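You operate a simulated robot arm through the tools that you are given. There is no shell and no other tool. Be economical: measure what you need, move in short steps, check, and stop when the job is done.

The job below is to be done with a simulated robot arm. You get a single attempt, and the scene is never put back.

TASK
Push the blue drawer shut. Shut the top table drawer. Turn the stop dial to 1. Fetch the steel block with the smallest size on its label from the top of the yellow table and set it on the top of the green table. Open the left drawer, take the thick packer on the top of the green table and put it away in the inside of the left drawer and shut the drawer again. Put the blue pot on the top of the yellow table. Turn the brake knob to on. Press the suction button to switch it up. The order is free. Set down upright: blue pot.

It is judged by the outcome, as a careful person would: the job done as asked, and still so three seconds after it is handed in. It fails if anything else is knocked over, pushed out of place, dropped, spilled or broken.

THE ROBOT
A 5-joint arm with a two-finger parallel gripper on a trunk, on a base that drives. Base frame: it is fixed to the floor where the robot stands at the start and does not move with it; the origin is under the middle of the robot, x ahead of it, y to its left, z up. Units: cm, rad, N and s.
It reaches about 113.4 cm from its shoulder. Its first joint turns from -2.601 to 2.601 rad. Places, roughly: blue drawer [80, 10, 70]; blue pot [-450, 25, 100]; brake knob [-580, -100, 90]; inside of the left drawer [110, -110, 70]; left drawer [110, -110, 70]; steel block [-375, -175, 75]; stop dial [-100, -130, 80]; suction button [-30, 160, 80]; thick packer [-475, 50, 75]; top of the green table [-450, 20, 90]; top of the yellow table [-380, -180, 80]; top table drawer [-10, 140, 70]. Payload 1.57 kg.
The tool frame sits at the grasp point between the pads (the TCP): z along the fingers, y along the line on which they close. The tips reach 3 cm beyond it. Largest opening 11 cm; finger width 2.4, thickness 1.2; the body of the gripper, 4.8 by 11.2 cm, starts 7.8 cm behind the TCP.
Orientation is that of the tool frame in the base frame, as [roll, pitch, yaw] about the fixed x, y, z axes, in that order (R = Rz(yaw) Ry(pitch) Rx(roll)). With the fingers straight down and closing along the base's y, the tool's x points along the base's -x, its y along +y and its z along -z.

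THE INTERFACE
- The arm moves only by the tool jog_arm. Its argument "deltas" is text: rows parted by semicolons, each of 7 numbers parted by spaces: the shift along the tool's x, y, z in cm, then the turn, a rotation vector about the tool's x, y, z in rad, then the opening, from 0 (shut) to 1 (fully open). In form: tx ty tz ax ay az jaw; .... A call has 1 to 8 rows; each row shifts and turns the commanded pose from where the row before left it, along the tool's axes as they then stand. Each row takes 0.2 s and may step no farther than 5 cm and 0.15 rad from the row before; otherwise, or with a gripper value out of range, the whole call is refused. Where a pose cannot be reached the arm comes as near as it can. A force on the tool above 40 N (or 10 N above the force at the start of the call, whichever is more), or a blocked arm, ends the call early, and 0.2 s more pass. Each finger travels about 15.3 cm/s and halts on what it meets, pressing with about 36 N; the grip force reading is that of the motor and also rises with nothing between the fingers. The clock runs only during rows and for 0.2 s after the last one: add rows that do not move to give the fingers time. It gives the time, the measured TCP pose, the force on the tool (base axes), the opening and the grip force at its end, in the units of the frame above (readings bear some noise), with the torque about the TCP (base axes, N m) and any sound that the robot's microphone picked up, and new pictures: "show" is both (left out), scene, wrist or none.
- Cameras (640 x 400 px; columns grow to the right, rows downward): "scene" is now at [-0.07, 21.81, 173.2]; the picture's right is [0.62, -0.78, 0.00], its down [-0.71, -0.56, -0.42] and it looks along [0.33, 0.26, -0.91] (base axes); focal length 264 px, centre (320, 200). "wrist" rides on the gripper at [7, 1.6, -14.1] in the tool frame; the picture's right is [-0.23, 0.97, 0.00], its down [-0.86, -0.20, -0.48] and it looks along [-0.47, -0.11, 0.88] (tool axes); focal length 222 px, centre (320, 200). There is no depth. A picture from a camera that has moved, and an enlarged one, comes with that camera's place and axes in the base frame and with its lens.
- move_column(by): slides the trunk up (or, below 0, down) by that many cm; the arm and the scene camera ride with it, the base frame stays. It gives what a move gives, with no picture.
- base_move(legs): drives the robot by 1 to 6 legs, each [ahead, turn to the left] in cm and rad, along the robot's own axes; the way and the turn of a leg run together, so that a leg with both is an arc; at most 150 cm and 3.142 rad a leg. The arm and the cameras ride along, it lands a little off, and it stops where it bumps. It gives what a move gives, and a new picture of the scene camera.
- pan_tilt(pan, tilt): turns the head with the scene camera to pan (to the left, within 2.705 rad either way) and tilt (down, from -0.506 to 1.204), counted from straight ahead of the robot. It gives what a move gives, and a new picture of the scene camera.
- zoom(camera, box): a new picture of the part [left, top, right, bottom] of that camera's present view, enlarged. It takes no simulated time.
- hand_in(): hands the job in; it is judged then, once.

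Work in short steps. Places have to be worked out from the pictures, the camera data and where the tool is seen: move nearer, look again, correct. Check each grasp and each placing, and mend what went wrong. You have 196 turns and 260 pictures in all, those below and enlarged ones among them. Open the gripper and draw the arm clear of the work before you hand the job in, unless the task says otherwise; then end with one line.

The tools are called after "Request:" as a command line: name --argument value ..., lists and objects as JSON in quotes. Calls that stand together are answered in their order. jog_arm: Moves the arm, as the interface text tells. Its arguments: {"type":"object","properties":{"deltas":{"type":"string"},"show":{"type":"string","enum":["both","scene","wrist","none"]}},"required":["deltas"]} The other tools are called the same way: move_column (by) slides the trunk up or down; base_move (legs) drives the base; pan_tilt (pan, tilt) turns the head that bears the scene camera; zoom (camera, box) takes an enlarged picture of a part of a camera's view; hand_in () hands the job in.

At the start:

```text
time: 0.0
ee_pos: [6.95, 59.45, 104.12]
tool_rot: [3.14, 0.001, 3.132]
wrist_force: [0.1, 0.9, -0.1]
wrist_torque: [0.0, 0.01, -0.02]
finger_gap: 11.03
grasp_force: 0.0
trunk travel left (down, up): [-77.3, 19.7]
robot x, y, heading: [-0.51, 1.09, 0.002]
head pan, tilt: [0.672, 1.136]
```

scene: 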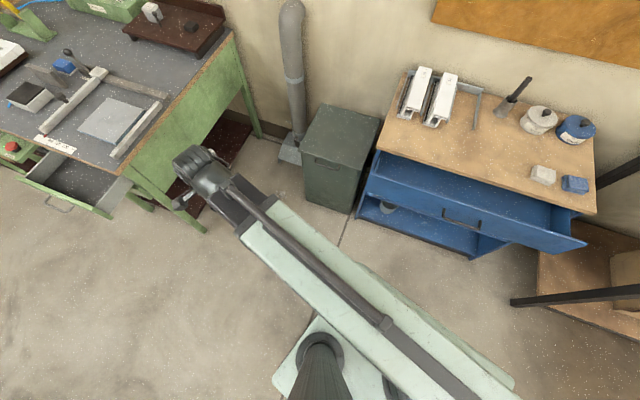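
wrist: 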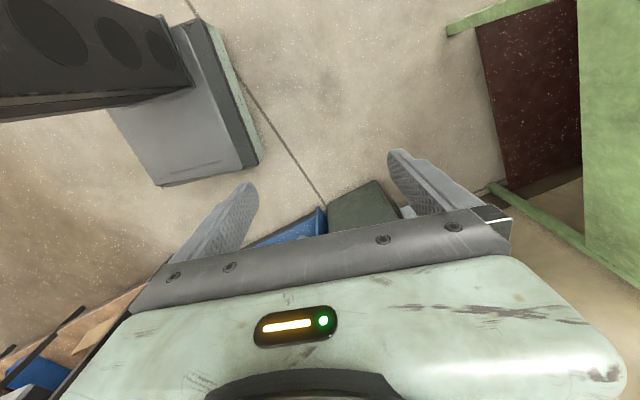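

I start by looking around to locate the fixtures near the start: the blue drawer first, then the table with the open drawer.

Request:
pan_tilt --pan 0.0 --tilt 0.7

Request:
pan_tilt --pan 1.5 --tilt 0.8

Request:
pan_tilt --pan -1.0 --tilt 0.6

Request:
pan_tilt --pan -2.4 --tilt 0.4

```text
time: 1.1
ee_pos: [6.79, 59.55, 103.94]
tool_rot: [3.141, 0.001, 3.133]
wrist_force: [0.4, 0.7, 0.8]
wrist_torque: [0.01, 0.02, -0.01]
finger_gap: 11.01
grasp_force: 0.1
trunk travel left (down, up): [-77.3, 19.7]
robot x, y, heading: [-0.32, 0.9, -0.004]
head pan, tilt: [0.0, 0.7]
camera scene: at [3.68, 18.04, 176.42], right [0.0, -1.0, 0.0], down [-0.64, 0.0, -0.76], along [0.76, 0.0, -0.64], focal length 264 px, centre (320, 200)
```

scene: 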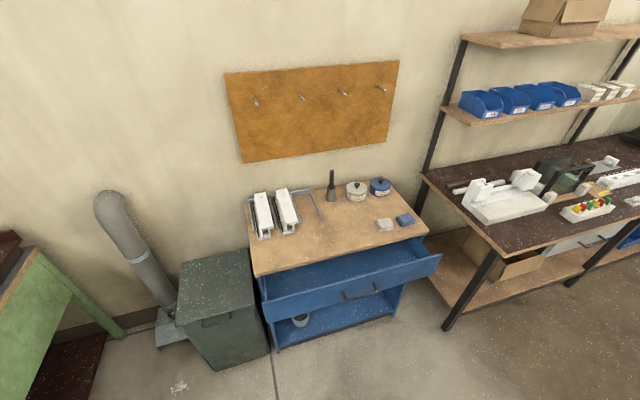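

```text
time: 2.6
ee_pos: [6.81, 59.59, 104.0]
tool_rot: [-3.141, 0.002, 3.132]
wrist_force: [-0.3, -0.3, 0.4]
wrist_torque: [0.03, 0.03, -0.01]
finger_gap: 11.01
grasp_force: 0.1
trunk travel left (down, up): [-77.3, 19.7]
robot x, y, heading: [-0.06, 1.05, -0.001]
head pan, tilt: [1.499, 0.799]
camera scene: at [-4.23, 26.08, 175.6], right [1.0, -0.07, 0.0], down [-0.05, -0.72, -0.7], along [0.05, 0.7, -0.72], focal length 264 px, centre (320, 200)
```

scene: 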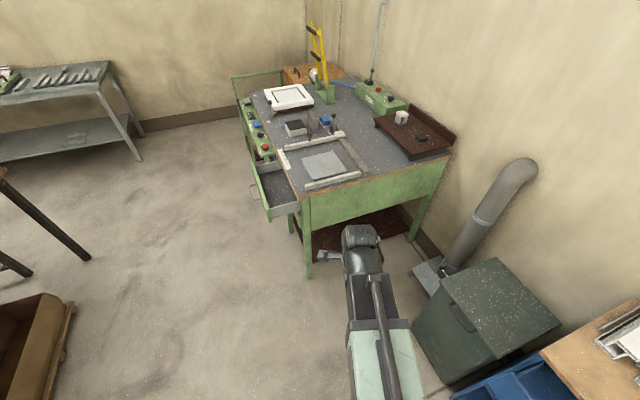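

```text
time: 4.9
ee_pos: [6.69, 59.43, 104.04]
tool_rot: [-3.14, 0.001, 3.132]
wrist_force: [0.3, -0.5, -0.1]
wrist_torque: [0.01, -0.01, 0.01]
finger_gap: 11.0
grasp_force: 0.0
trunk travel left (down, up): [-77.3, 19.7]
robot x, y, heading: [-0.21, 0.9, -0.003]
head pan, tilt: [-1.0, 0.6]
camera scene: at [-0.04, 10.6, 177.28], right [-0.84, -0.54, 0.0], down [-0.31, 0.48, -0.83], along [0.45, -0.69, -0.56], focal length 264 px, centre (320, 200)
```

scene: 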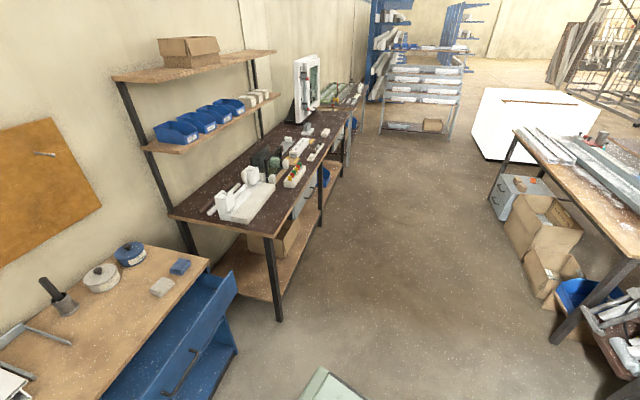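

```text
time: 6.5
ee_pos: [6.78, 59.65, 103.9]
tool_rot: [-3.141, -0.002, 3.132]
wrist_force: [-1.5, -0.6, 0.0]
wrist_torque: [-0.01, -0.01, 0.04]
finger_gap: 11.02
grasp_force: 0.1
trunk travel left (down, up): [-77.3, 19.7]
robot x, y, heading: [-0.12, 0.67, 0.002]
head pan, tilt: [-2.4, 0.4]
camera scene: at [-11.64, 11.77, 179.1], right [-0.68, 0.74, 0.0], down [0.29, 0.26, -0.92], along [-0.68, -0.62, -0.39], focal length 264 px, centre (320, 200)
```

scene: 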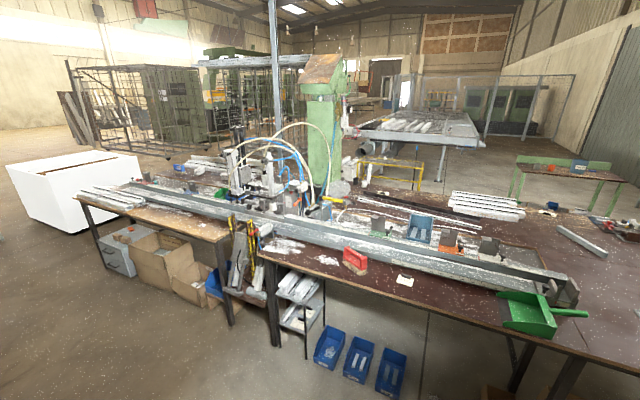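

The blue cabinet is rotated about 0.3 rad; I turn the base to match and swing the arm to the front in open air.

Request:
base_move --legs '[[0, 0.3]]'

Request:
pan_tilt --pan 0.0 --tilt 0.95

Request:
jog_arm --deltas "-3 -4 0 0 0 0 0.5; -3 -4 0 0 0 0 0; -3 -4 0 0 0 0 0; -3 -4 0 0 0 0 0; -3 -4 0 0 0 0 0; -3 -4 0 0 0 0 0; -3 -4 0 0 0 0 0; -3 -4 0 0 0 0 0" --show "both"

```text
time: 7.8
ee_pos: [-11.1, 59.03, 104.0]
tool_rot: [3.141, 0.002, -2.846]
wrist_force: [0.8, 0.3, 0.5]
wrist_torque: [-0.02, 0.05, -0.04]
finger_gap: 11.0
grasp_force: 0.1
trunk travel left (down, up): [-77.3, 19.7]
robot x, y, heading: [-0.34, 2.26, 0.293]
head pan, tilt: [-2.4, 0.4]
camera scene: at [-14.65, 8.94, 179.1], right [-0.86, 0.51, 0.0], down [0.2, 0.33, -0.92], along [-0.47, -0.79, -0.39], focal length 264 px, centre (320, 200)
```

scene: 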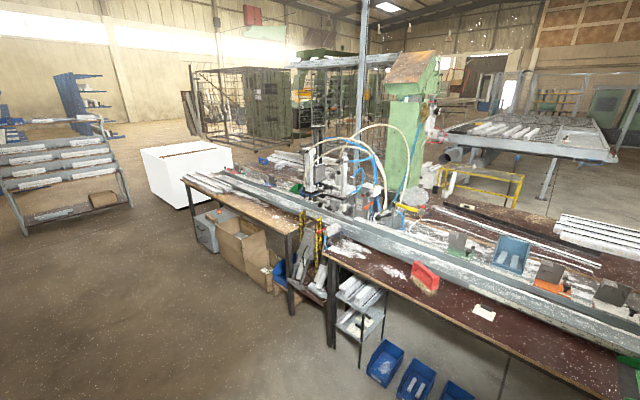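

```text
time: 10.0
ee_pos: [-11.19, 58.91, 104.16]
tool_rot: [-3.14, 0.001, -2.844]
wrist_force: [0.2, 0.2, 0.5]
wrist_torque: [-0.02, -0.02, 0.01]
finger_gap: 10.99
grasp_force: 0.1
trunk travel left (down, up): [-77.3, 19.7]
robot x, y, heading: [-0.71, 1.89, 0.294]
head pan, tilt: [0.0, 0.949]
camera scene: at [-2.83, 19.04, 174.44], right [0.29, -0.96, 0.0], down [-0.78, -0.23, -0.58], along [0.56, 0.17, -0.81], focal length 264 px, centre (320, 200)
```

scene: 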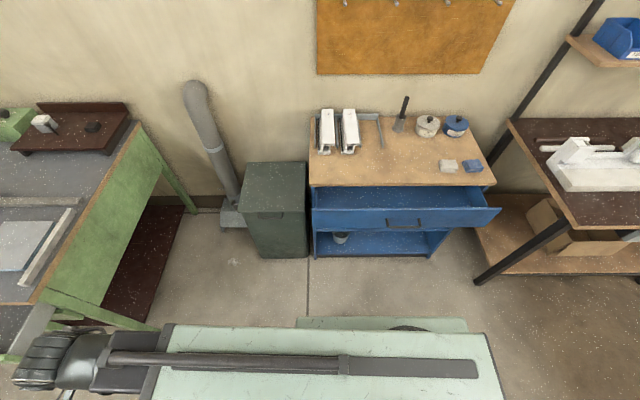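

```text
time: 11.8
ee_pos: [22.45, 52.46, 104.11]
tool_rot: [-3.139, -0.002, -2.844]
wrist_force: [-0.5, 0.2, -0.4]
wrist_torque: [0.01, 0.0, 0.04]
finger_gap: 0.0
grasp_force: 21.4
out of reach, approached as far as the arm can: row 2, 3, 4, 5, 6, 7, 8
trunk travel left (down, up): [-77.3, 19.7]
robot x, y, heading: [-0.58, 1.9, 0.297]
head pan, tilt: [0.0, 0.949]
camera scene: at [-2.81, 19.03, 174.44], right [0.29, -0.96, 0.0], down [-0.78, -0.24, -0.58], along [0.56, 0.17, -0.81], focal length 264 px, centre (320, 200)
camera wrist: at [15.28, 51.88, 118.01], right [-0.07, 1.0, 0.0], down [0.88, 0.06, 0.48], along [0.48, 0.03, -0.88], focal length 222 px, centre (320, 200)
```

scene: 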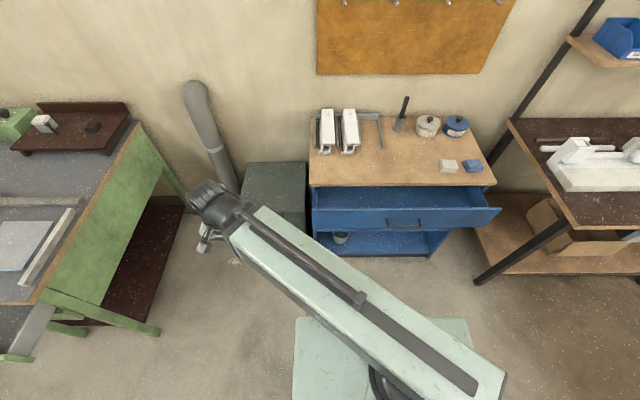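
wrist: 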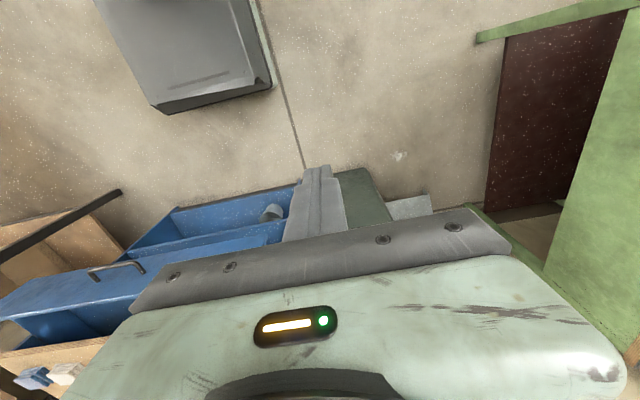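

The arm has a minimum radius, so I swing it around to the front at a larger radius.

Request:
jog_arm --deltas "-4.5 0 0 0 0 0 0; -4.5 0 0 0 0 0 0; -3 -3.5 0 0 0 0 0; -2 -4.5 0 0 0 0 0; 0 -5 0 0 0 0 0; 0 -5 0 0 0 0 0; 0 -5 0 0 0 0 0; 0 -5 0 0 0 0 0" --show "scene"

```text
time: 13.6
ee_pos: [47.65, 32.74, 103.99]
tool_rot: [-3.141, -0.001, -2.845]
wrist_force: [-0.3, 0.7, -0.7]
wrist_torque: [-0.02, -0.03, 0.01]
finger_gap: 0.01
grasp_force: 21.3
out of reach, approached as far as the arm can: row 6, 7, 8
trunk travel left (down, up): [-77.3, 19.7]
robot x, y, heading: [-0.44, 2.09, 0.296]
head pan, tilt: [0.0, 0.949]
camera scene: at [-2.8, 19.03, 174.44], right [0.29, -0.96, 0.0], down [-0.78, -0.24, -0.58], along [0.56, 0.17, -0.81], focal length 264 px, centre (320, 200)
```

scene: 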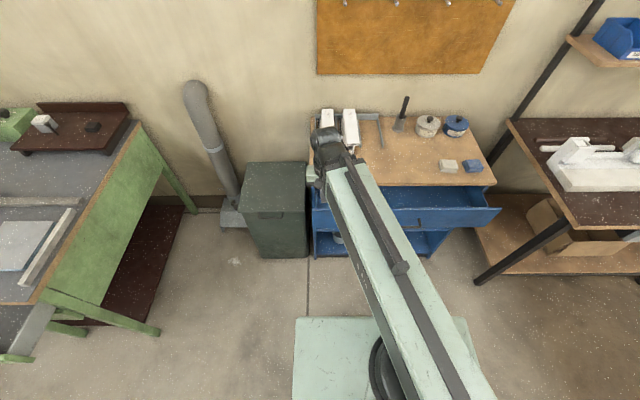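

Min tool-down radius is about 53 cm from an axis near the robot middle. I move to ahead ≈60, left ≈ -6 and tilt the fingers forward.

Request:
jog_arm --deltas "-4 -3 0 0 0 0 0; -1 -4.5 0 0 0 0 0; 0 -4.5 0 0 0 0 0; 0 -4.5 0 0 0 0 0; 0 -4 0 0 0 0 0; 0 0 0 0 -0.15 0 0; 0 0 0 0 -0.15 0 0; 0 0 0 0 -0.15 0 0" --show "scene"

```text
time: 15.4
ee_pos: [65.73, 15.98, 106.29]
tool_rot: [-3.14, 0.449, -2.844]
wrist_force: [0.5, -0.1, 0.3]
wrist_torque: [0.0, 0.03, 0.0]
finger_gap: 0.0
grasp_force: 21.1
out of reach, approached as far as the arm can: row 6, 7, 8
trunk travel left (down, up): [-77.3, 19.7]
robot x, y, heading: [-0.73, 1.92, 0.294]
head pan, tilt: [0.0, 0.949]
camera scene: at [-2.79, 19.03, 174.44], right [0.29, -0.96, 0.0], down [-0.78, -0.24, -0.58], along [0.56, 0.17, -0.81], focal length 264 px, centre (320, 200)
```

scene: 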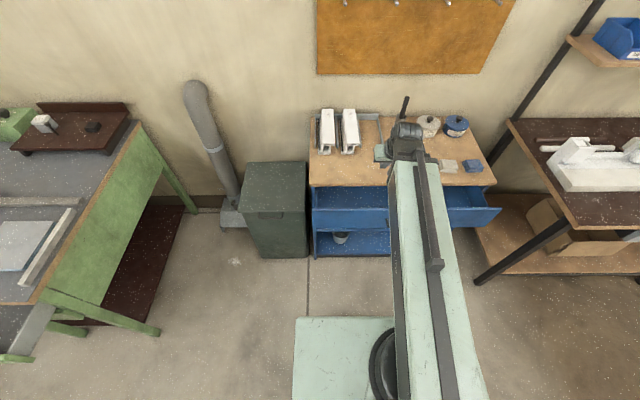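

Tilting pushes the tool outward; I back the base 25 cm, then lower the trunk so the tool comes to drawer-front height.

Request:
base_move --legs '[[-25, 0]]'

Request:
move_column --by -40

Request:
pan_tilt --pan 0.0 --tilt 0.8

Request:
zoom --camera "wrist" --box '[0, 0, 640, 400]'

```text
time: 17.2
ee_pos: [41.51, 8.71, 106.4]
tool_rot: [-3.14, 0.446, -2.846]
wrist_force: [0.1, -0.4, 0.6]
wrist_torque: [-0.01, 0.01, 0.01]
finger_gap: 0.0
grasp_force: 21.4
trunk travel left (down, up): [-77.3, 19.7]
robot x, y, heading: [-24.38, -5.48, 0.295]
head pan, tilt: [0.0, 0.949]
camera scene: at [-26.82, 11.78, 174.44], right [0.29, -0.96, 0.0], down [-0.78, -0.24, -0.58], along [0.56, 0.17, -0.81], focal length 264 px, centre (320, 200)
```

scene: 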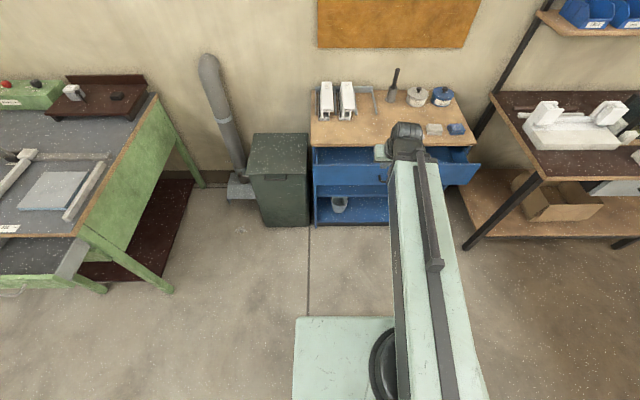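

```text
time: 21.1
ee_pos: [41.74, 8.83, 66.26]
tool_rot: [-3.14, 0.448, -2.845]
wrist_force: [0.3, -0.2, -0.3]
wrist_torque: [-0.03, 0.02, 0.0]
finger_gap: 0.0
grasp_force: 21.9
trunk travel left (down, up): [-37.3, 59.7]
robot x, y, heading: [-24.32, -5.26, 0.297]
head pan, tilt: [0.0, 0.949]
```

```text
time: 21.8
ee_pos: [41.67, 8.86, 66.28]
tool_rot: [3.141, 0.446, -2.844]
wrist_force: [-1.1, 0.0, 0.1]
wrist_torque: [-0.02, 0.02, 0.07]
finger_gap: 0.0
grasp_force: 21.3
trunk travel left (down, up): [-37.3, 59.7]
robot x, y, heading: [-24.34, -5.02, 0.294]
head pan, tilt: [0.0, 0.799]
camera scene: at [-26.04, 12.02, 135.59], right [0.29, -0.96, 0.0], down [-0.69, -0.21, -0.7], along [0.67, 0.2, -0.72], focal length 264 px, centre (320, 200)
```

scene: 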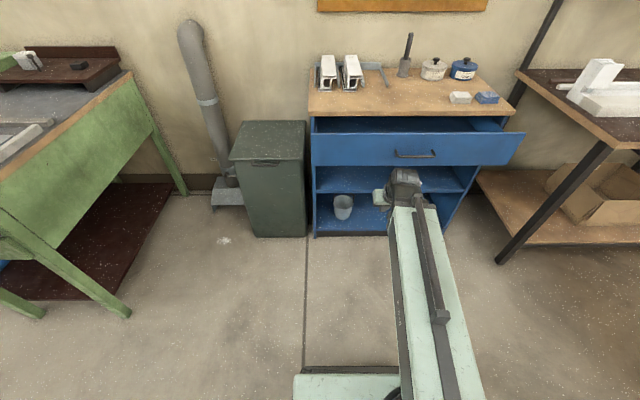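

```text
1.00 times, centred on (320, 200) of wrist (not enlarged: the box is as wide or as high as the picture)
camera zoom: at [29.18, 6.59, 75.93], right [-0.09, 0.99, 0.1], down [0.6, -0.03, 0.8], along [0.8, 0.13, -0.59], focal length 222 px, centre (320, 200)
```

zoom: 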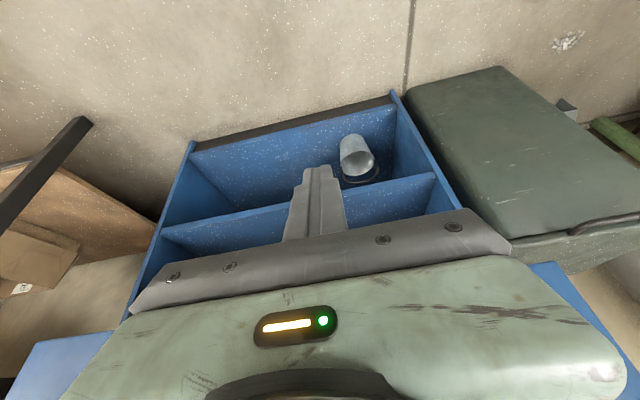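

The drawer front spans roughly z 63–79 with its handle right of the tool. I raise to ~z 73, shift left and tilt the fingers closer to horizontal.

Request:
jog_arm --deltas "0 4 0 0 -0.15 0 0; 0 3 0 0 -0.15 0 0; 0 0 0 0 -0.15 0 0; 0 0 0 0 -0.15 0 0" --show "none"

Request:
move_column --by 5

Request:
zoom --camera "scene" --box '[280, 50, 540, 250]'

Request:
zoom --camera "wrist" --box '[0, 0, 640, 400]'

```text
time: 22.8
ee_pos: [49.67, 18.52, 75.83]
tool_rot: [3.14, 1.046, -2.846]
wrist_force: [0.6, -0.9, -0.4]
wrist_torque: [0.02, 0.0, 0.03]
finger_gap: 0.0
grasp_force: 20.8
out of reach, approached as far as the arm can: row 1, 2, 3, 4
trunk travel left (down, up): [-37.3, 59.7]
robot x, y, heading: [-24.4, -5.39, 0.293]
head pan, tilt: [0.0, 0.799]
```

```text
time: 23.7
ee_pos: [49.65, 18.56, 80.8]
tool_rot: [3.14, 1.042, -2.844]
wrist_force: [-0.8, 0.5, 0.4]
wrist_torque: [0.01, 0.01, 0.0]
finger_gap: 0.01
grasp_force: 20.7
trunk travel left (down, up): [-42.3, 54.7]
robot x, y, heading: [-24.38, -5.24, 0.286]
head pan, tilt: [0.0, 0.799]
```

```text
2.00 times, centred on (410, 150) of scene
camera zoom: at [-26.04, 12.02, 140.6], right [0.29, -0.96, 0.0], down [-0.69, -0.21, -0.7], along [0.67, 0.2, -0.72], focal length 528 px, centre (140, 300)
```

zoom: 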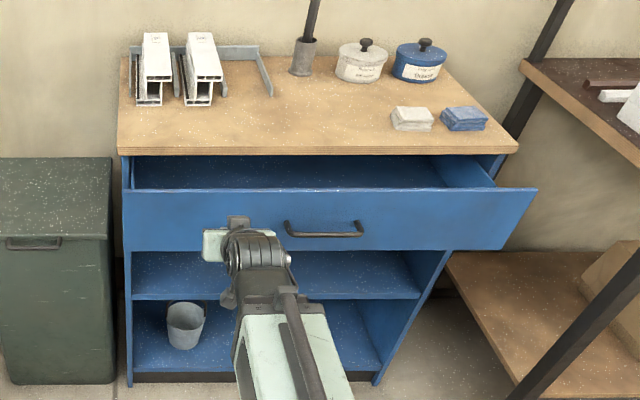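

```text
1.00 times, centred on (320, 200) of wrist (not enlarged: the box is as wide or as high as the picture)
camera zoom: at [34.09, 15.4, 81.77], right [-0.18, 0.96, 0.2], down [0.08, -0.19, 0.98], along [0.98, 0.19, -0.04], focal length 222 px, centre (320, 200)
```

zoom: 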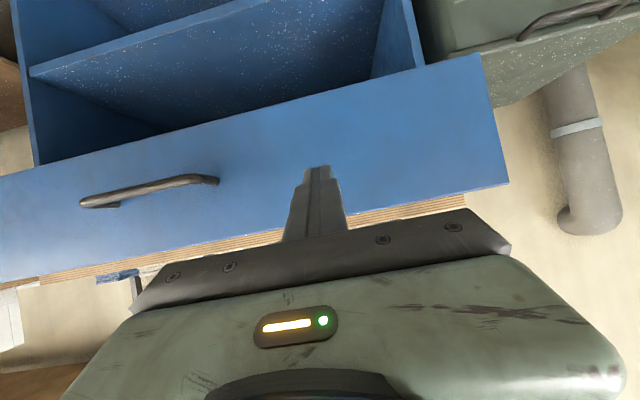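

Drawer front spans about z 63–84; I lower to z≈76 and advance horizontally to contact.

Request:
move_column --by -5

Request:
jog_arm --deltas "-1.5 0 2.6 0 0 0 0; -1.5 0 2.6 0 0 0 0; -1.5 0 2.6 0 0 0 0; -1.5 0 2.6 0 0 0 0; -1.5 0 2.6 0 0 0 0; -1 0 1.73 0 0 0 0; -1 0 1.73 0 0 0 0" --show "both"

```text
time: 24.6
ee_pos: [49.7, 18.52, 75.79]
tool_rot: [3.141, 1.042, -2.843]
wrist_force: [0.3, -0.1, 0.0]
wrist_torque: [0.01, 0.03, 0.03]
finger_gap: 0.0
grasp_force: 21.2
trunk travel left (down, up): [-37.3, 59.7]
robot x, y, heading: [-24.53, -5.15, 0.295]
head pan, tilt: [0.0, 0.799]
```

```text
time: 26.2
ee_pos: [67.63, 24.09, 75.76]
tool_rot: [-3.141, 1.037, -2.844]
wrist_force: [-27.9, -8.3, -4.9]
wrist_torque: [-0.1, 0.29, 0.06]
finger_gap: 0.0
grasp_force: 21.4
trunk travel left (down, up): [-37.3, 59.7]
robot x, y, heading: [-24.16, -5.38, 0.295]
head pan, tilt: [0.0, 0.799]
camera scene: at [-26.22, 11.97, 135.59], right [0.29, -0.96, 0.0], down [-0.69, -0.21, -0.7], along [0.67, 0.2, -0.72], focal length 264 px, centre (320, 200)
camera wrist: at [52.06, 20.9, 76.83], right [-0.17, 0.97, 0.2], down [0.08, -0.18, 0.98], along [0.98, 0.19, -0.05], focal length 222 px, centre (320, 200)
```

scene: 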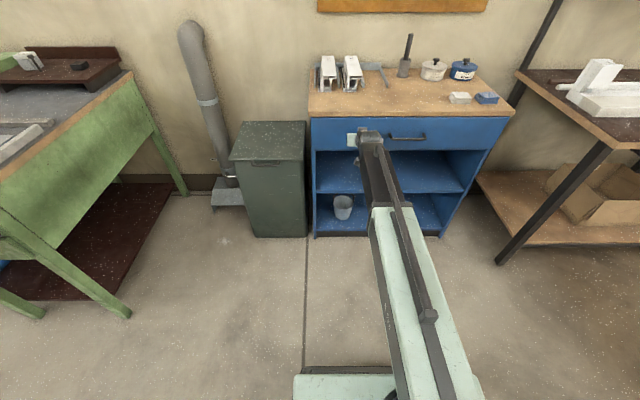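
wrist: 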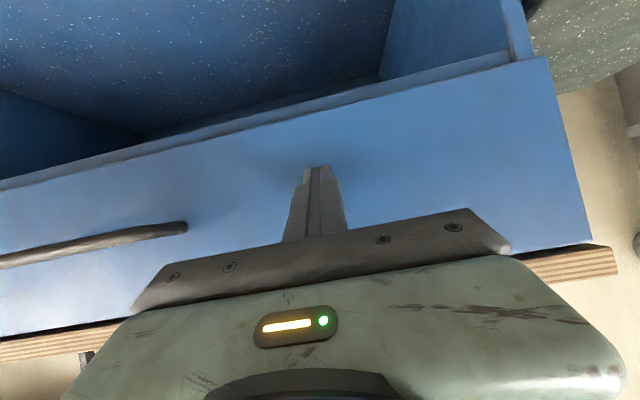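

Nearly shut with ~29 N; I push a little more to confirm the stop.

Request:
jog_arm --deltas "-0.5 0 0.87 0 0 0 0; -0.5 0 0.87 0 0 0 0" --show "none"

Request:
zoom --camera "scene" --box '[300, 70, 530, 240]'

```text
time: 26.5
ee_pos: [67.67, 24.11, 75.63]
tool_rot: [-3.14, 1.03, -2.844]
wrist_force: [-13.9, -4.5, 3.9]
wrist_torque: [0.04, -0.05, 0.02]
finger_gap: 0.0
grasp_force: 21.5
trunk travel left (down, up): [-37.3, 59.7]
robot x, y, heading: [-24.5, -5.56, 0.294]
head pan, tilt: [0.0, 0.799]
stopped in row 1: the force on the tool passed its limit at 53 N (the readings are from after the stop); the commanded pose is now the measured one
```

```text
2.35 times, centred on (415, 155) of scene
camera zoom: at [-26.21, 11.96, 135.62], right [0.29, -0.96, 0.0], down [-0.69, -0.21, -0.7], along [0.67, 0.2, -0.72], focal length 621 px, centre (96, 306)
```

zoom: 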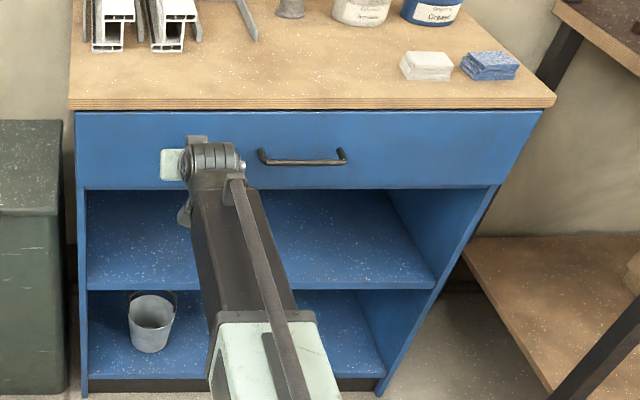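

The drawer is flush and at its stop. I withdraw and bring the tool back to vertical.

Request:
jog_arm --deltas "2 0 -3.46 0 0 0 0; 2 0 -3.46 0 0 0 0; 2 0 -3.46 0 0 0 0; 0 0 0 0 0.15 0 0; 0 0 0 0 0.15 0 0; 0 0 0 0 0.15 0 0; 0 0 0 0 0.15 0 0" --show "none"

Request:
jog_arm --deltas "3 0 -2 0 0.15 0 0; 3 0 -1.5 0 0.15 0 0; 3 0 -1 0 0.13 0 0; 4 0 0 0 0 0 0; 4 0 0 0 0 0 0; 4 0 0 0 0 0 0" --show "none"

Request:
base_move --legs '[[-30, 0]]'

Request:
move_column --by 45

```text
time: 28.1
ee_pos: [56.36, 20.61, 66.14]
tool_rot: [3.141, 0.432, -2.844]
wrist_force: [-0.2, -0.1, -0.5]
wrist_torque: [0.0, -0.03, 0.0]
finger_gap: 0.0
grasp_force: 21.2
out of reach, approached as far as the arm can: row 4, 5, 6, 7
trunk travel left (down, up): [-37.3, 59.7]
robot x, y, heading: [-24.52, -5.48, 0.293]
head pan, tilt: [0.0, 0.799]
```

```text
time: 29.5
ee_pos: [35.27, 14.09, 63.92]
tool_rot: [-3.141, 0.002, -2.845]
wrist_force: [-0.4, -0.2, 0.3]
wrist_torque: [0.01, 0.03, 0.02]
finger_gap: 0.0
grasp_force: 21.2
out of reach, approached as far as the arm can: row 1, 2, 3
trunk travel left (down, up): [-37.3, 59.7]
robot x, y, heading: [-24.77, -5.15, 0.294]
head pan, tilt: [0.0, 0.799]
```

```text
time: 31.6
ee_pos: [6.53, 5.25, 63.91]
tool_rot: [-3.141, 0.001, -2.851]
wrist_force: [-0.2, 1.1, -0.7]
wrist_torque: [-0.01, -0.01, 0.01]
finger_gap: 0.0
grasp_force: 21.0
trunk travel left (down, up): [-37.3, 59.7]
robot x, y, heading: [-53.05, -13.98, 0.293]
head pan, tilt: [0.0, 0.799]
camera scene: at [-54.83, 3.3, 135.6], right [0.29, -0.96, 0.0], down [-0.69, -0.21, -0.7], along [0.67, 0.2, -0.72], focal length 264 px, centre (320, 200)
```

scene: 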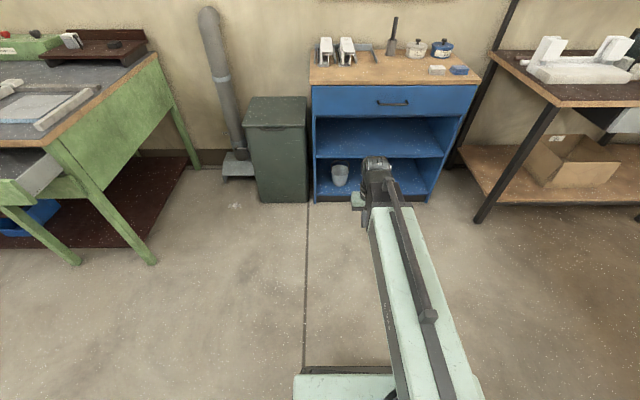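

```text
refused: 45 is not a number from -40 to 40
```

Raise the trunk and drive to face the green drawer table.

Request:
move_column --by 35

Request:
base_move --legs '[[0, 1.63], [128, 0], [0, -1.55]]'

```text
time: 35.0
ee_pos: [6.6, 5.19, 98.95]
tool_rot: [-3.141, 0.004, -2.846]
wrist_force: [-0.4, 0.5, -0.1]
wrist_torque: [-0.03, 0.0, 0.0]
finger_gap: 0.0
grasp_force: 21.0
trunk travel left (down, up): [-72.3, 24.7]
robot x, y, heading: [-53.37, -13.88, 0.291]
head pan, tilt: [0.0, 0.799]
```

```text
time: 49.1
ee_pos: [-38.61, 132.38, 98.95]
tool_rot: [3.142, 0.002, -2.774]
wrist_force: [-0.8, -0.6, 0.0]
wrist_torque: [-0.04, 0.0, -0.01]
finger_gap: 0.01
grasp_force: 21.1
trunk travel left (down, up): [-72.3, 24.7]
robot x, y, heading: [-97.24, 108.82, 0.369]
head pan, tilt: [0.0, 0.799]
camera scene: at [-99.59, 125.81, 170.59], right [0.36, -0.93, 0.0], down [-0.67, -0.26, -0.7], along [0.65, 0.25, -0.72], focal length 264 px, centre (320, 200)
```

scene: 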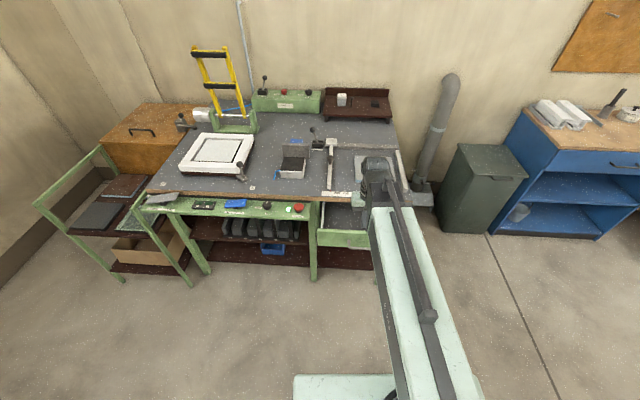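

Aligned nicely. Zoom on the control panel and the drawer.

Request:
zoom --camera "scene" --box '[180, 180, 340, 280]'

Request:
zoom --camera "scene" --box '[290, 150, 450, 250]'

```text
4.00 times, centred on (260, 230) of scene
camera zoom: at [-99.59, 125.81, 170.59], right [0.36, -0.93, 0.0], down [-0.67, -0.26, -0.7], along [0.65, 0.25, -0.72], focal length 1055 px, centre (560, 80)
```

zoom: 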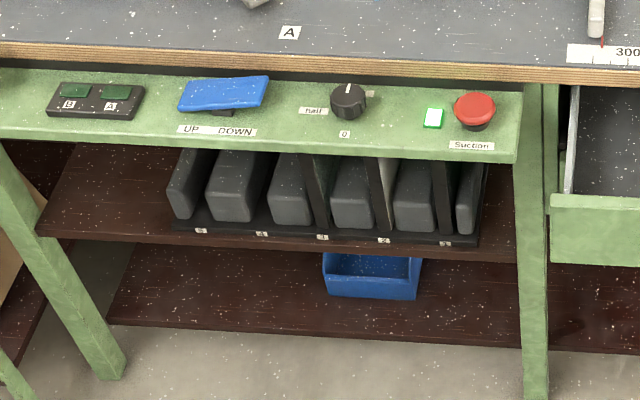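

```text
4.00 times, centred on (370, 200) of scene
camera zoom: at [-99.59, 125.81, 170.59], right [0.36, -0.93, 0.0], down [-0.67, -0.26, -0.7], along [0.65, 0.25, -0.72], focal length 1055 px, centre (120, 200)
```

zoom: 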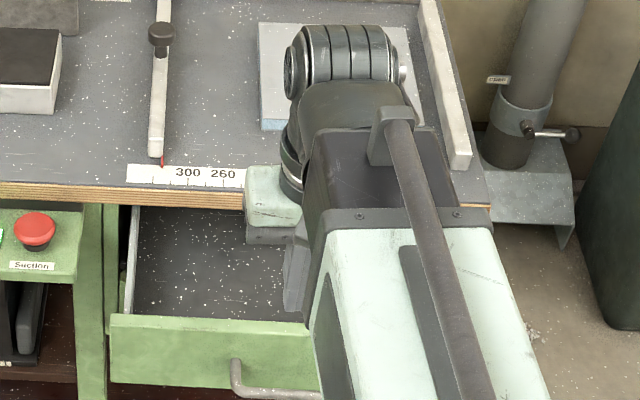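

First the drawer: back off 15 cm, then extend, yaw slightly to the radial line, and tilt the closed fingers forward.

Request:
base_move --legs '[[-15, 0]]'

Request:
jog_arm --deltas "-4 4 0 0 0 -0.11 0; -4 4 0 0 0 0 0; -5 0 0 0 0 0 0; -4 0 0 0 0 0 0; 0 0 0 0 -0.15 0 0; 0 0 0 0 -0.15 0 0; 0 0 0 0 -0.15 0 0; 0 0 0 0 -0.15 0 0" --show "none"

Request:
jog_arm --deltas "0 0 0 0 -0.15 0 0; 0 0 0 0 -0.15 0 0; 0 0 0 0 -0.14 0 0" --show "none"

Request:
move_column --by -32

Request:
pan_tilt --pan -0.05 --tilt 0.75

Request:
zoom --camera "wrist" --box '[0, 0, 640, 400]'

```text
time: 50.5
ee_pos: [-52.81, 126.79, 98.98]
tool_rot: [-3.139, 0.004, -2.773]
wrist_force: [-0.7, 0.6, 0.7]
wrist_torque: [-0.01, 0.03, -0.01]
finger_gap: 0.01
grasp_force: 21.2
trunk travel left (down, up): [-72.3, 24.7]
robot x, y, heading: [-111.05, 103.71, 0.374]
head pan, tilt: [0.0, 0.799]
camera scene: at [-113.79, 120.34, 170.6], right [0.36, -0.93, 0.0], down [-0.67, -0.26, -0.7], along [0.65, 0.25, -0.72], focal length 264 px, centre (320, 200)
```

scene: 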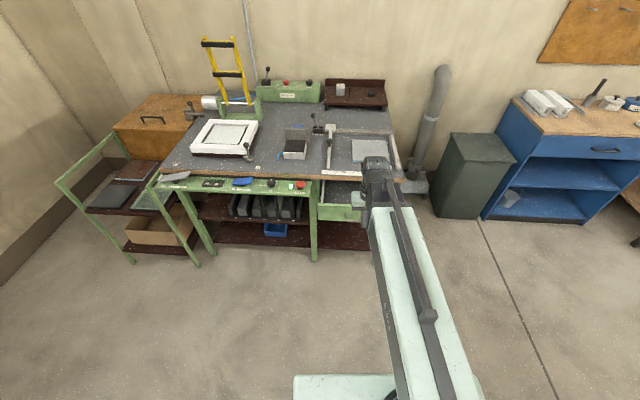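

```text
refused: row 1 steps farther than a row can; nothing moved
```

```text
time: 51.3
ee_pos: [-48.52, 128.72, 101.22]
tool_rot: [3.141, 0.441, -2.775]
wrist_force: [0.3, 0.3, 0.9]
wrist_torque: [0.01, -0.01, -0.06]
finger_gap: 0.0
grasp_force: 21.1
out of reach, approached as far as the arm can: row 2, 3
trunk travel left (down, up): [-72.3, 24.7]
robot x, y, heading: [-111.07, 103.27, 0.366]
head pan, tilt: [0.0, 0.799]
```

```text
time: 54.5
ee_pos: [-48.57, 128.58, 69.2]
tool_rot: [-3.141, 0.44, -2.774]
wrist_force: [1.0, 0.7, 0.0]
wrist_torque: [0.01, 0.02, 0.0]
finger_gap: 0.0
grasp_force: 21.1
trunk travel left (down, up): [-40.3, 56.7]
robot x, y, heading: [-110.98, 102.89, 0.366]
head pan, tilt: [0.0, 0.799]
```

```text
time: 55.1
ee_pos: [-48.58, 128.57, 69.15]
tool_rot: [3.141, 0.44, -2.773]
wrist_force: [-0.7, -0.1, 0.2]
wrist_torque: [0.0, 0.0, 0.0]
finger_gap: 0.0
grasp_force: 21.3
trunk travel left (down, up): [-40.3, 56.7]
robot x, y, heading: [-111.02, 103.27, 0.365]
head pan, tilt: [-0.051, 0.75]
camera scene: at [-113.44, 120.03, 138.99], right [0.31, -0.95, 0.0], down [-0.65, -0.21, -0.73], along [0.7, 0.23, -0.68], focal length 264 px, centre (320, 200)
```

scene: 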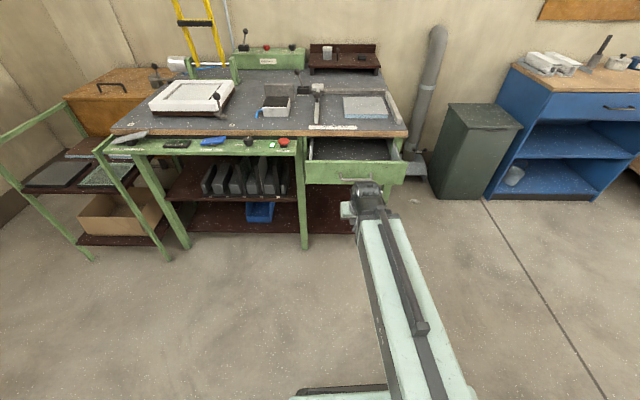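

```text
1.00 times, centred on (320, 200) of wrist (not enlarged: the box is as wide or as high as the picture)
camera zoom: at [-60.66, 125.57, 78.95], right [-0.16, 0.98, 0.1], down [0.6, 0.02, 0.8], along [0.78, 0.19, -0.6], focal length 222 px, centre (320, 200)
```

zoom: 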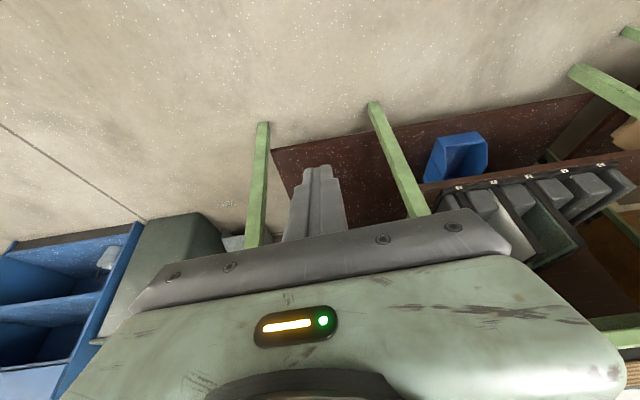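

The first row was refused for length; I redo it: shift left 8, small yaw, extend and finish the tilt.

Request:
jog_arm --deltas "0 4 0 -0.047 0 -0.1 0; 0 4 0 0 0 0 0; -4 0 1.5 0 0 0 0; -4 0 1.5 0 0 0 0; 0 0 0 0 -0.15 0 0; 0 0 0 0 -0.15 0 0; 0 0 0 0 -0.15 0 0; 0 0 0 0 -0.15 0 0" --show "both"

```text
time: 56.9
ee_pos: [-42.82, 140.65, 78.7]
tool_rot: [-3.141, 1.038, -2.663]
wrist_force: [-0.1, 0.6, 0.1]
wrist_torque: [-0.02, 0.02, 0.02]
finger_gap: 0.0
grasp_force: 21.1
out of reach, approached as far as the arm can: row 3, 5, 6, 7, 8
trunk travel left (down, up): [-40.3, 56.7]
robot x, y, heading: [-110.96, 103.5, 0.367]
head pan, tilt: [-0.051, 0.75]
camera scene: at [-113.44, 120.02, 139.0], right [0.31, -0.95, 0.0], down [-0.65, -0.21, -0.73], along [0.7, 0.23, -0.68], focal length 264 px, centre (320, 200)
camera wrist: at [-57.61, 134.72, 79.75], right [-0.35, 0.92, 0.2], down [0.11, -0.17, 0.98], along [0.93, 0.36, -0.04], focal length 222 px, centre (320, 200)
```

scene: 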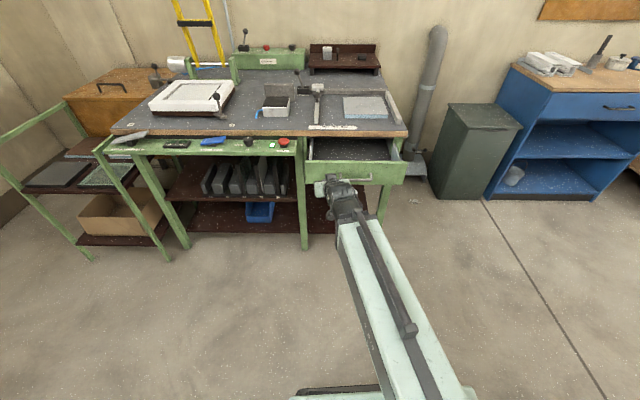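
wrist: 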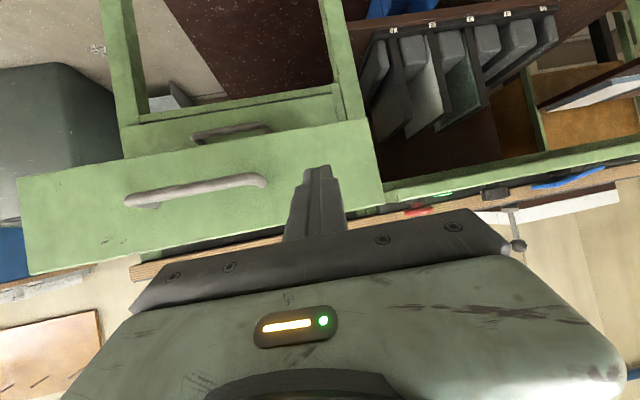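

The front spans z ≈66–81 and the fingertip points at its left part. I lower 4 cm and push ahead.

Request:
move_column --by -4

Request:
jog_arm --deltas "-1.5 0 2.6 0 0 0 0; -1.5 0 2.6 0 0 0 0; -1.5 0 2.6 0 0 0 0; -1.5 0 2.6 0 0 0 0; -1.5 0 2.6 0 0 0 0; -1 0 1.73 0 0 0 0; -1 0 1.73 0 0 0 0" --show "both"

```text
time: 57.8
ee_pos: [-42.79, 140.63, 74.56]
tool_rot: [-3.14, 1.037, -2.662]
wrist_force: [0.2, -0.5, -0.6]
wrist_torque: [-0.01, 0.04, 0.02]
finger_gap: 0.0
grasp_force: 21.7
trunk travel left (down, up): [-36.3, 60.7]
robot x, y, heading: [-111.29, 103.33, 0.37]
head pan, tilt: [-0.051, 0.75]
```

```text
time: 59.4
ee_pos: [-25.91, 149.52, 74.51]
tool_rot: [-3.141, 1.033, -2.663]
wrist_force: [-0.1, 0.4, 0.0]
wrist_torque: [-0.01, 0.0, 0.03]
finger_gap: 0.02
grasp_force: 20.8
trunk travel left (down, up): [-36.3, 60.7]
robot x, y, heading: [-110.91, 102.98, 0.366]
head pan, tilt: [-0.051, 0.75]
camera scene: at [-113.44, 120.02, 134.99], right [0.31, -0.95, 0.0], down [-0.65, -0.21, -0.73], along [0.7, 0.23, -0.68], focal length 264 px, centre (320, 200)
camera wrist: at [-40.73, 143.49, 75.73], right [-0.35, 0.92, 0.2], down [0.11, -0.17, 0.98], along [0.93, 0.36, -0.05], focal length 222 px, centre (320, 200)
```

scene: 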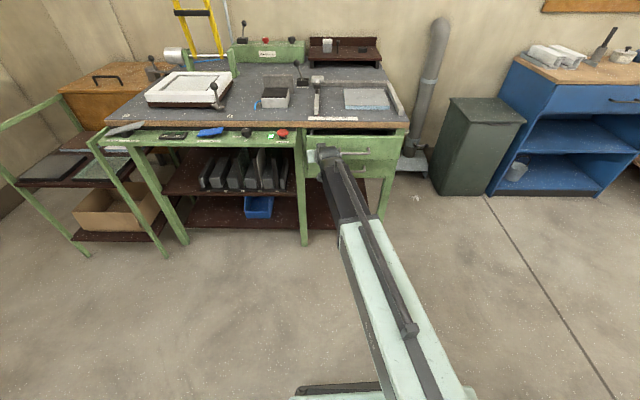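
wrist: 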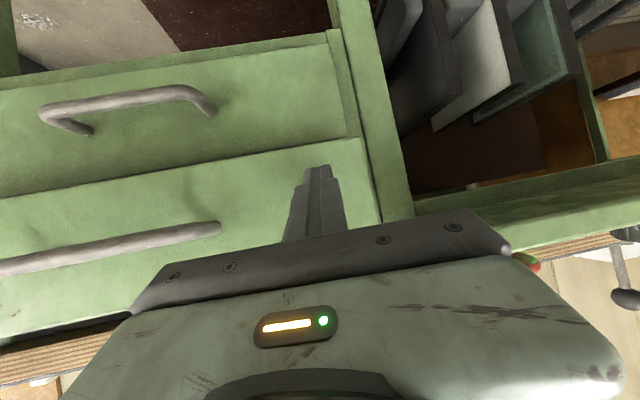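

Almost shut; I push the last bit to the stop.

Request:
jog_arm --deltas "-0.75 0 1.3 0 0 0 0; -0.75 0 1.3 0 0 0 0; -0.75 0 1.3 0 0 0 0; -0.75 0 1.3 0 0 0 0" --show "wrist"

Request:
zoom --camera "scene" --box '[270, 100, 430, 200]'

```text
time: 60.2
ee_pos: [-22.42, 151.4, 74.64]
tool_rot: [3.139, 1.024, -2.664]
wrist_force: [-17.4, -9.0, 11.3]
wrist_torque: [0.02, -0.27, -0.22]
finger_gap: 0.0
grasp_force: 21.5
trunk travel left (down, up): [-36.3, 60.7]
robot x, y, heading: [-111.61, 103.28, 0.371]
head pan, tilt: [-0.051, 0.75]
stopped in row 4: the force on the tool passed its limit at 67 N (the readings are from after the stop); the commanded pose is now the measured one
camera wrist: at [-37.16, 145.39, 75.9], right [-0.34, 0.92, 0.2], down [0.12, -0.16, 0.98], along [0.93, 0.36, -0.06], focal length 222 px, centre (320, 200)
```

wrist: 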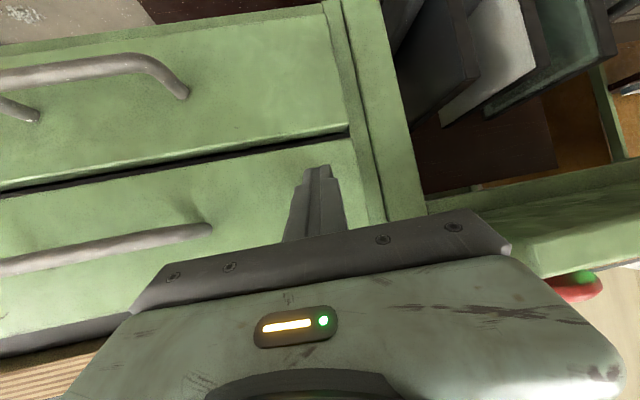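

```text
4.00 times, centred on (350, 150) of scene
camera zoom: at [-113.72, 119.88, 135.04], right [0.31, -0.95, 0.0], down [-0.65, -0.21, -0.73], along [0.7, 0.23, -0.68], focal length 1055 px, centre (200, 400)
```

zoom: 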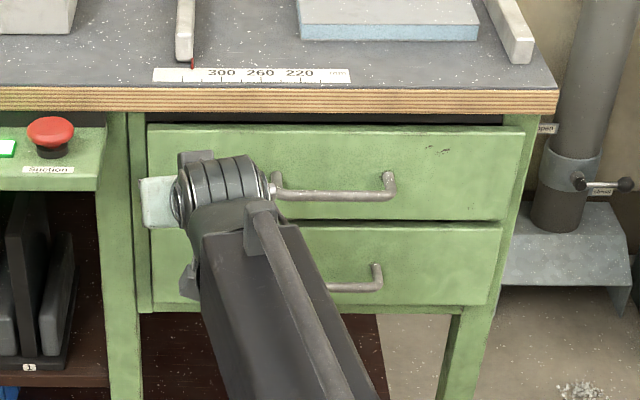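

Top drawer is flush. Now back off, rise, and bring the tool vertical for the suction button, estimated at (-30, 162.5, 85).

Request:
jog_arm --deltas "2 0 -3.46 0 0 0 0; 2 0 -3.46 0 0 0 0; 2 0 -3.46 0 0 0 0; 2 0 -3.46 0 0 0 0" --show "none"

Request:
move_column --by 30

Request:
jog_arm --deltas "0 0 0 0 0.15 0 0; 0 0 0 0 0.15 0 0; 0 0 0 0 0.15 0 0; 0 0 0 0 0.15 0 0; 0 0 0 0 0.15 0 0; 0 0 0 0 0.15 0 0; 0 0 0 0 0.125 0 0" --show "none"

```text
time: 61.2
ee_pos: [-36.32, 144.16, 74.37]
tool_rot: [3.14, 1.023, -2.665]
wrist_force: [0.6, 0.6, -0.2]
wrist_torque: [0.01, 0.0, 0.07]
finger_gap: 0.02
grasp_force: 21.6
out of reach, approached as far as the arm can: row 3
trunk travel left (down, up): [-36.3, 60.7]
robot x, y, heading: [-111.3, 103.26, 0.368]
head pan, tilt: [-0.051, 0.75]
```

```text
time: 64.2
ee_pos: [-36.31, 144.17, 104.51]
tool_rot: [3.142, 1.022, -2.665]
wrist_force: [-0.5, -0.4, -0.2]
wrist_torque: [0.02, 0.0, -0.01]
finger_gap: 0.0
grasp_force: 21.5
trunk travel left (down, up): [-66.3, 30.7]
robot x, y, heading: [-110.86, 103.19, 0.367]
head pan, tilt: [-0.051, 0.75]
```

```text
time: 65.8
ee_pos: [-36.29, 144.13, 93.0]
tool_rot: [3.14, -0.003, -2.665]
wrist_force: [0.9, 0.3, -0.7]
wrist_torque: [0.0, -0.03, 0.0]
finger_gap: 0.0
grasp_force: 21.2
out of reach, approached as far as the arm can: row 1, 2, 3, 4, 5, 6
trunk travel left (down, up): [-66.3, 30.7]
robot x, y, heading: [-111.04, 103.31, 0.364]
head pan, tilt: [-0.051, 0.75]
```

Move above the button with ~5 cm clearance and look.

Request:
jog_arm --deltas "-2.8 2.7 0 0 0 0 0; -2.8 2.7 0 0 0 0 0; -2.8 2.7 0 0 0 0 0; -2.8 2.7 0 0 0 0 0; -2.8 2.7 0 0 0 0 0" --show "both"

```text
time: 67.0
ee_pos: [-34.74, 159.03, 92.97]
tool_rot: [3.142, 0.0, -2.662]
wrist_force: [-0.6, 0.1, 0.3]
wrist_torque: [0.03, 0.01, 0.0]
finger_gap: 0.0
grasp_force: 21.0
out of reach, approached as far as the arm can: row 4, 5
trunk travel left (down, up): [-66.3, 30.7]
robot x, y, heading: [-110.97, 102.73, 0.364]
head pan, tilt: [-0.051, 0.75]
camera scene: at [-113.44, 120.01, 165.0], right [0.31, -0.95, 0.0], down [-0.65, -0.21, -0.73], along [0.7, 0.23, -0.68], focal length 264 px, centre (320, 200)
camera wrist: at [-41.88, 157.09, 106.99], right [-0.25, 0.97, 0.0], down [0.85, 0.22, 0.48], along [0.46, 0.12, -0.88], focal length 222 px, centre (320, 200)
```

scene: 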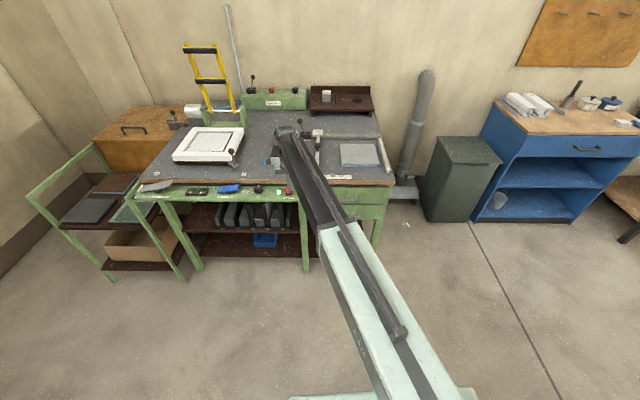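
wrist: 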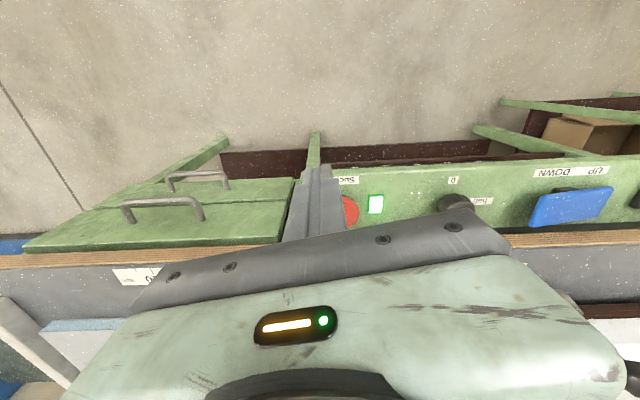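

The arm is at its reach limit; drive 6 cm forward then fine-adjust over the button at about (-30, 163.3).

Request:
base_move --legs '[[6, 0]]'

Request:
zoom --camera "wrist" --box '[0, 0, 640, 400]'

```text
time: 68.0
ee_pos: [-29.21, 161.21, 93.02]
tool_rot: [3.14, -0.001, -2.664]
wrist_force: [0.0, 0.8, -0.6]
wrist_torque: [0.04, 0.0, -0.01]
finger_gap: 0.01
grasp_force: 21.2
trunk travel left (down, up): [-66.3, 30.7]
robot x, y, heading: [-105.27, 105.7, 0.367]
head pan, tilt: [-0.051, 0.75]
camera scene: at [-107.8, 122.2, 164.99], right [0.31, -0.95, 0.0], down [-0.65, -0.21, -0.73], along [0.7, 0.23, -0.68], focal length 264 px, centre (320, 200)
```

scene: 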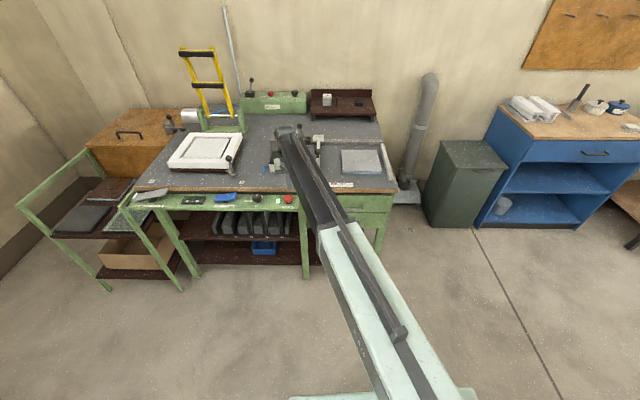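

```text
1.00 times, centred on (320, 200) of wrist (not enlarged: the box is as wide or as high as the picture)
camera zoom: at [-36.24, 159.26, 106.98], right [-0.25, 0.97, 0.0], down [0.85, 0.22, 0.48], along [0.46, 0.12, -0.88], focal length 222 px, centre (320, 200)
```

zoom: 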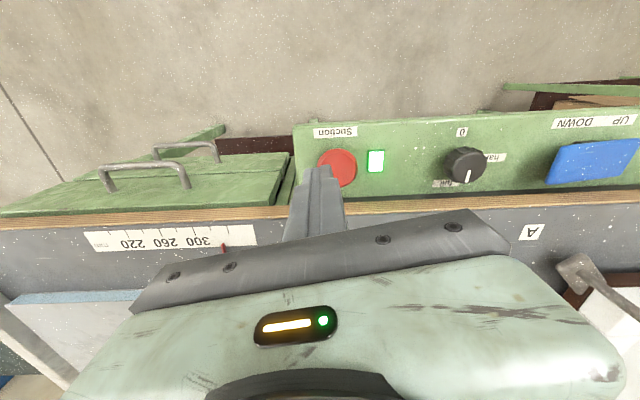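

Shift 1.9 cm toward the button and descend to just above it, then press in small steps.

Request:
jog_arm --deltas "-1.1 1.5 0 0 0 0 0; 0 0 2.5 0 0 0 0; 0 0 2 0 0 0 0" --show "wrist"

```text
time: 68.8
ee_pos: [-30.11, 162.3, 92.92]
tool_rot: [3.141, -0.001, -2.662]
wrist_force: [0.6, -0.2, -0.5]
wrist_torque: [-0.04, 0.0, 0.01]
finger_gap: 0.04
grasp_force: 21.2
out of reach, approached as far as the arm can: row 1, 2, 3
trunk travel left (down, up): [-66.3, 30.7]
robot x, y, heading: [-105.36, 105.47, 0.367]
head pan, tilt: [-0.051, 0.75]
camera wrist: at [-37.01, 160.27, 106.98], right [-0.25, 0.97, 0.0], down [0.85, 0.22, 0.48], along [0.46, 0.12, -0.88], focal length 222 px, centre (320, 200)
```

wrist: 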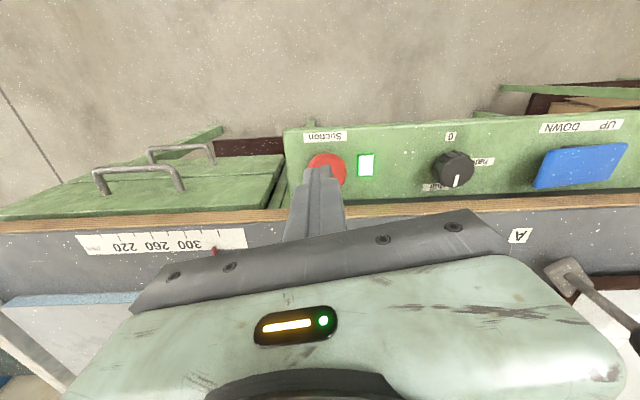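

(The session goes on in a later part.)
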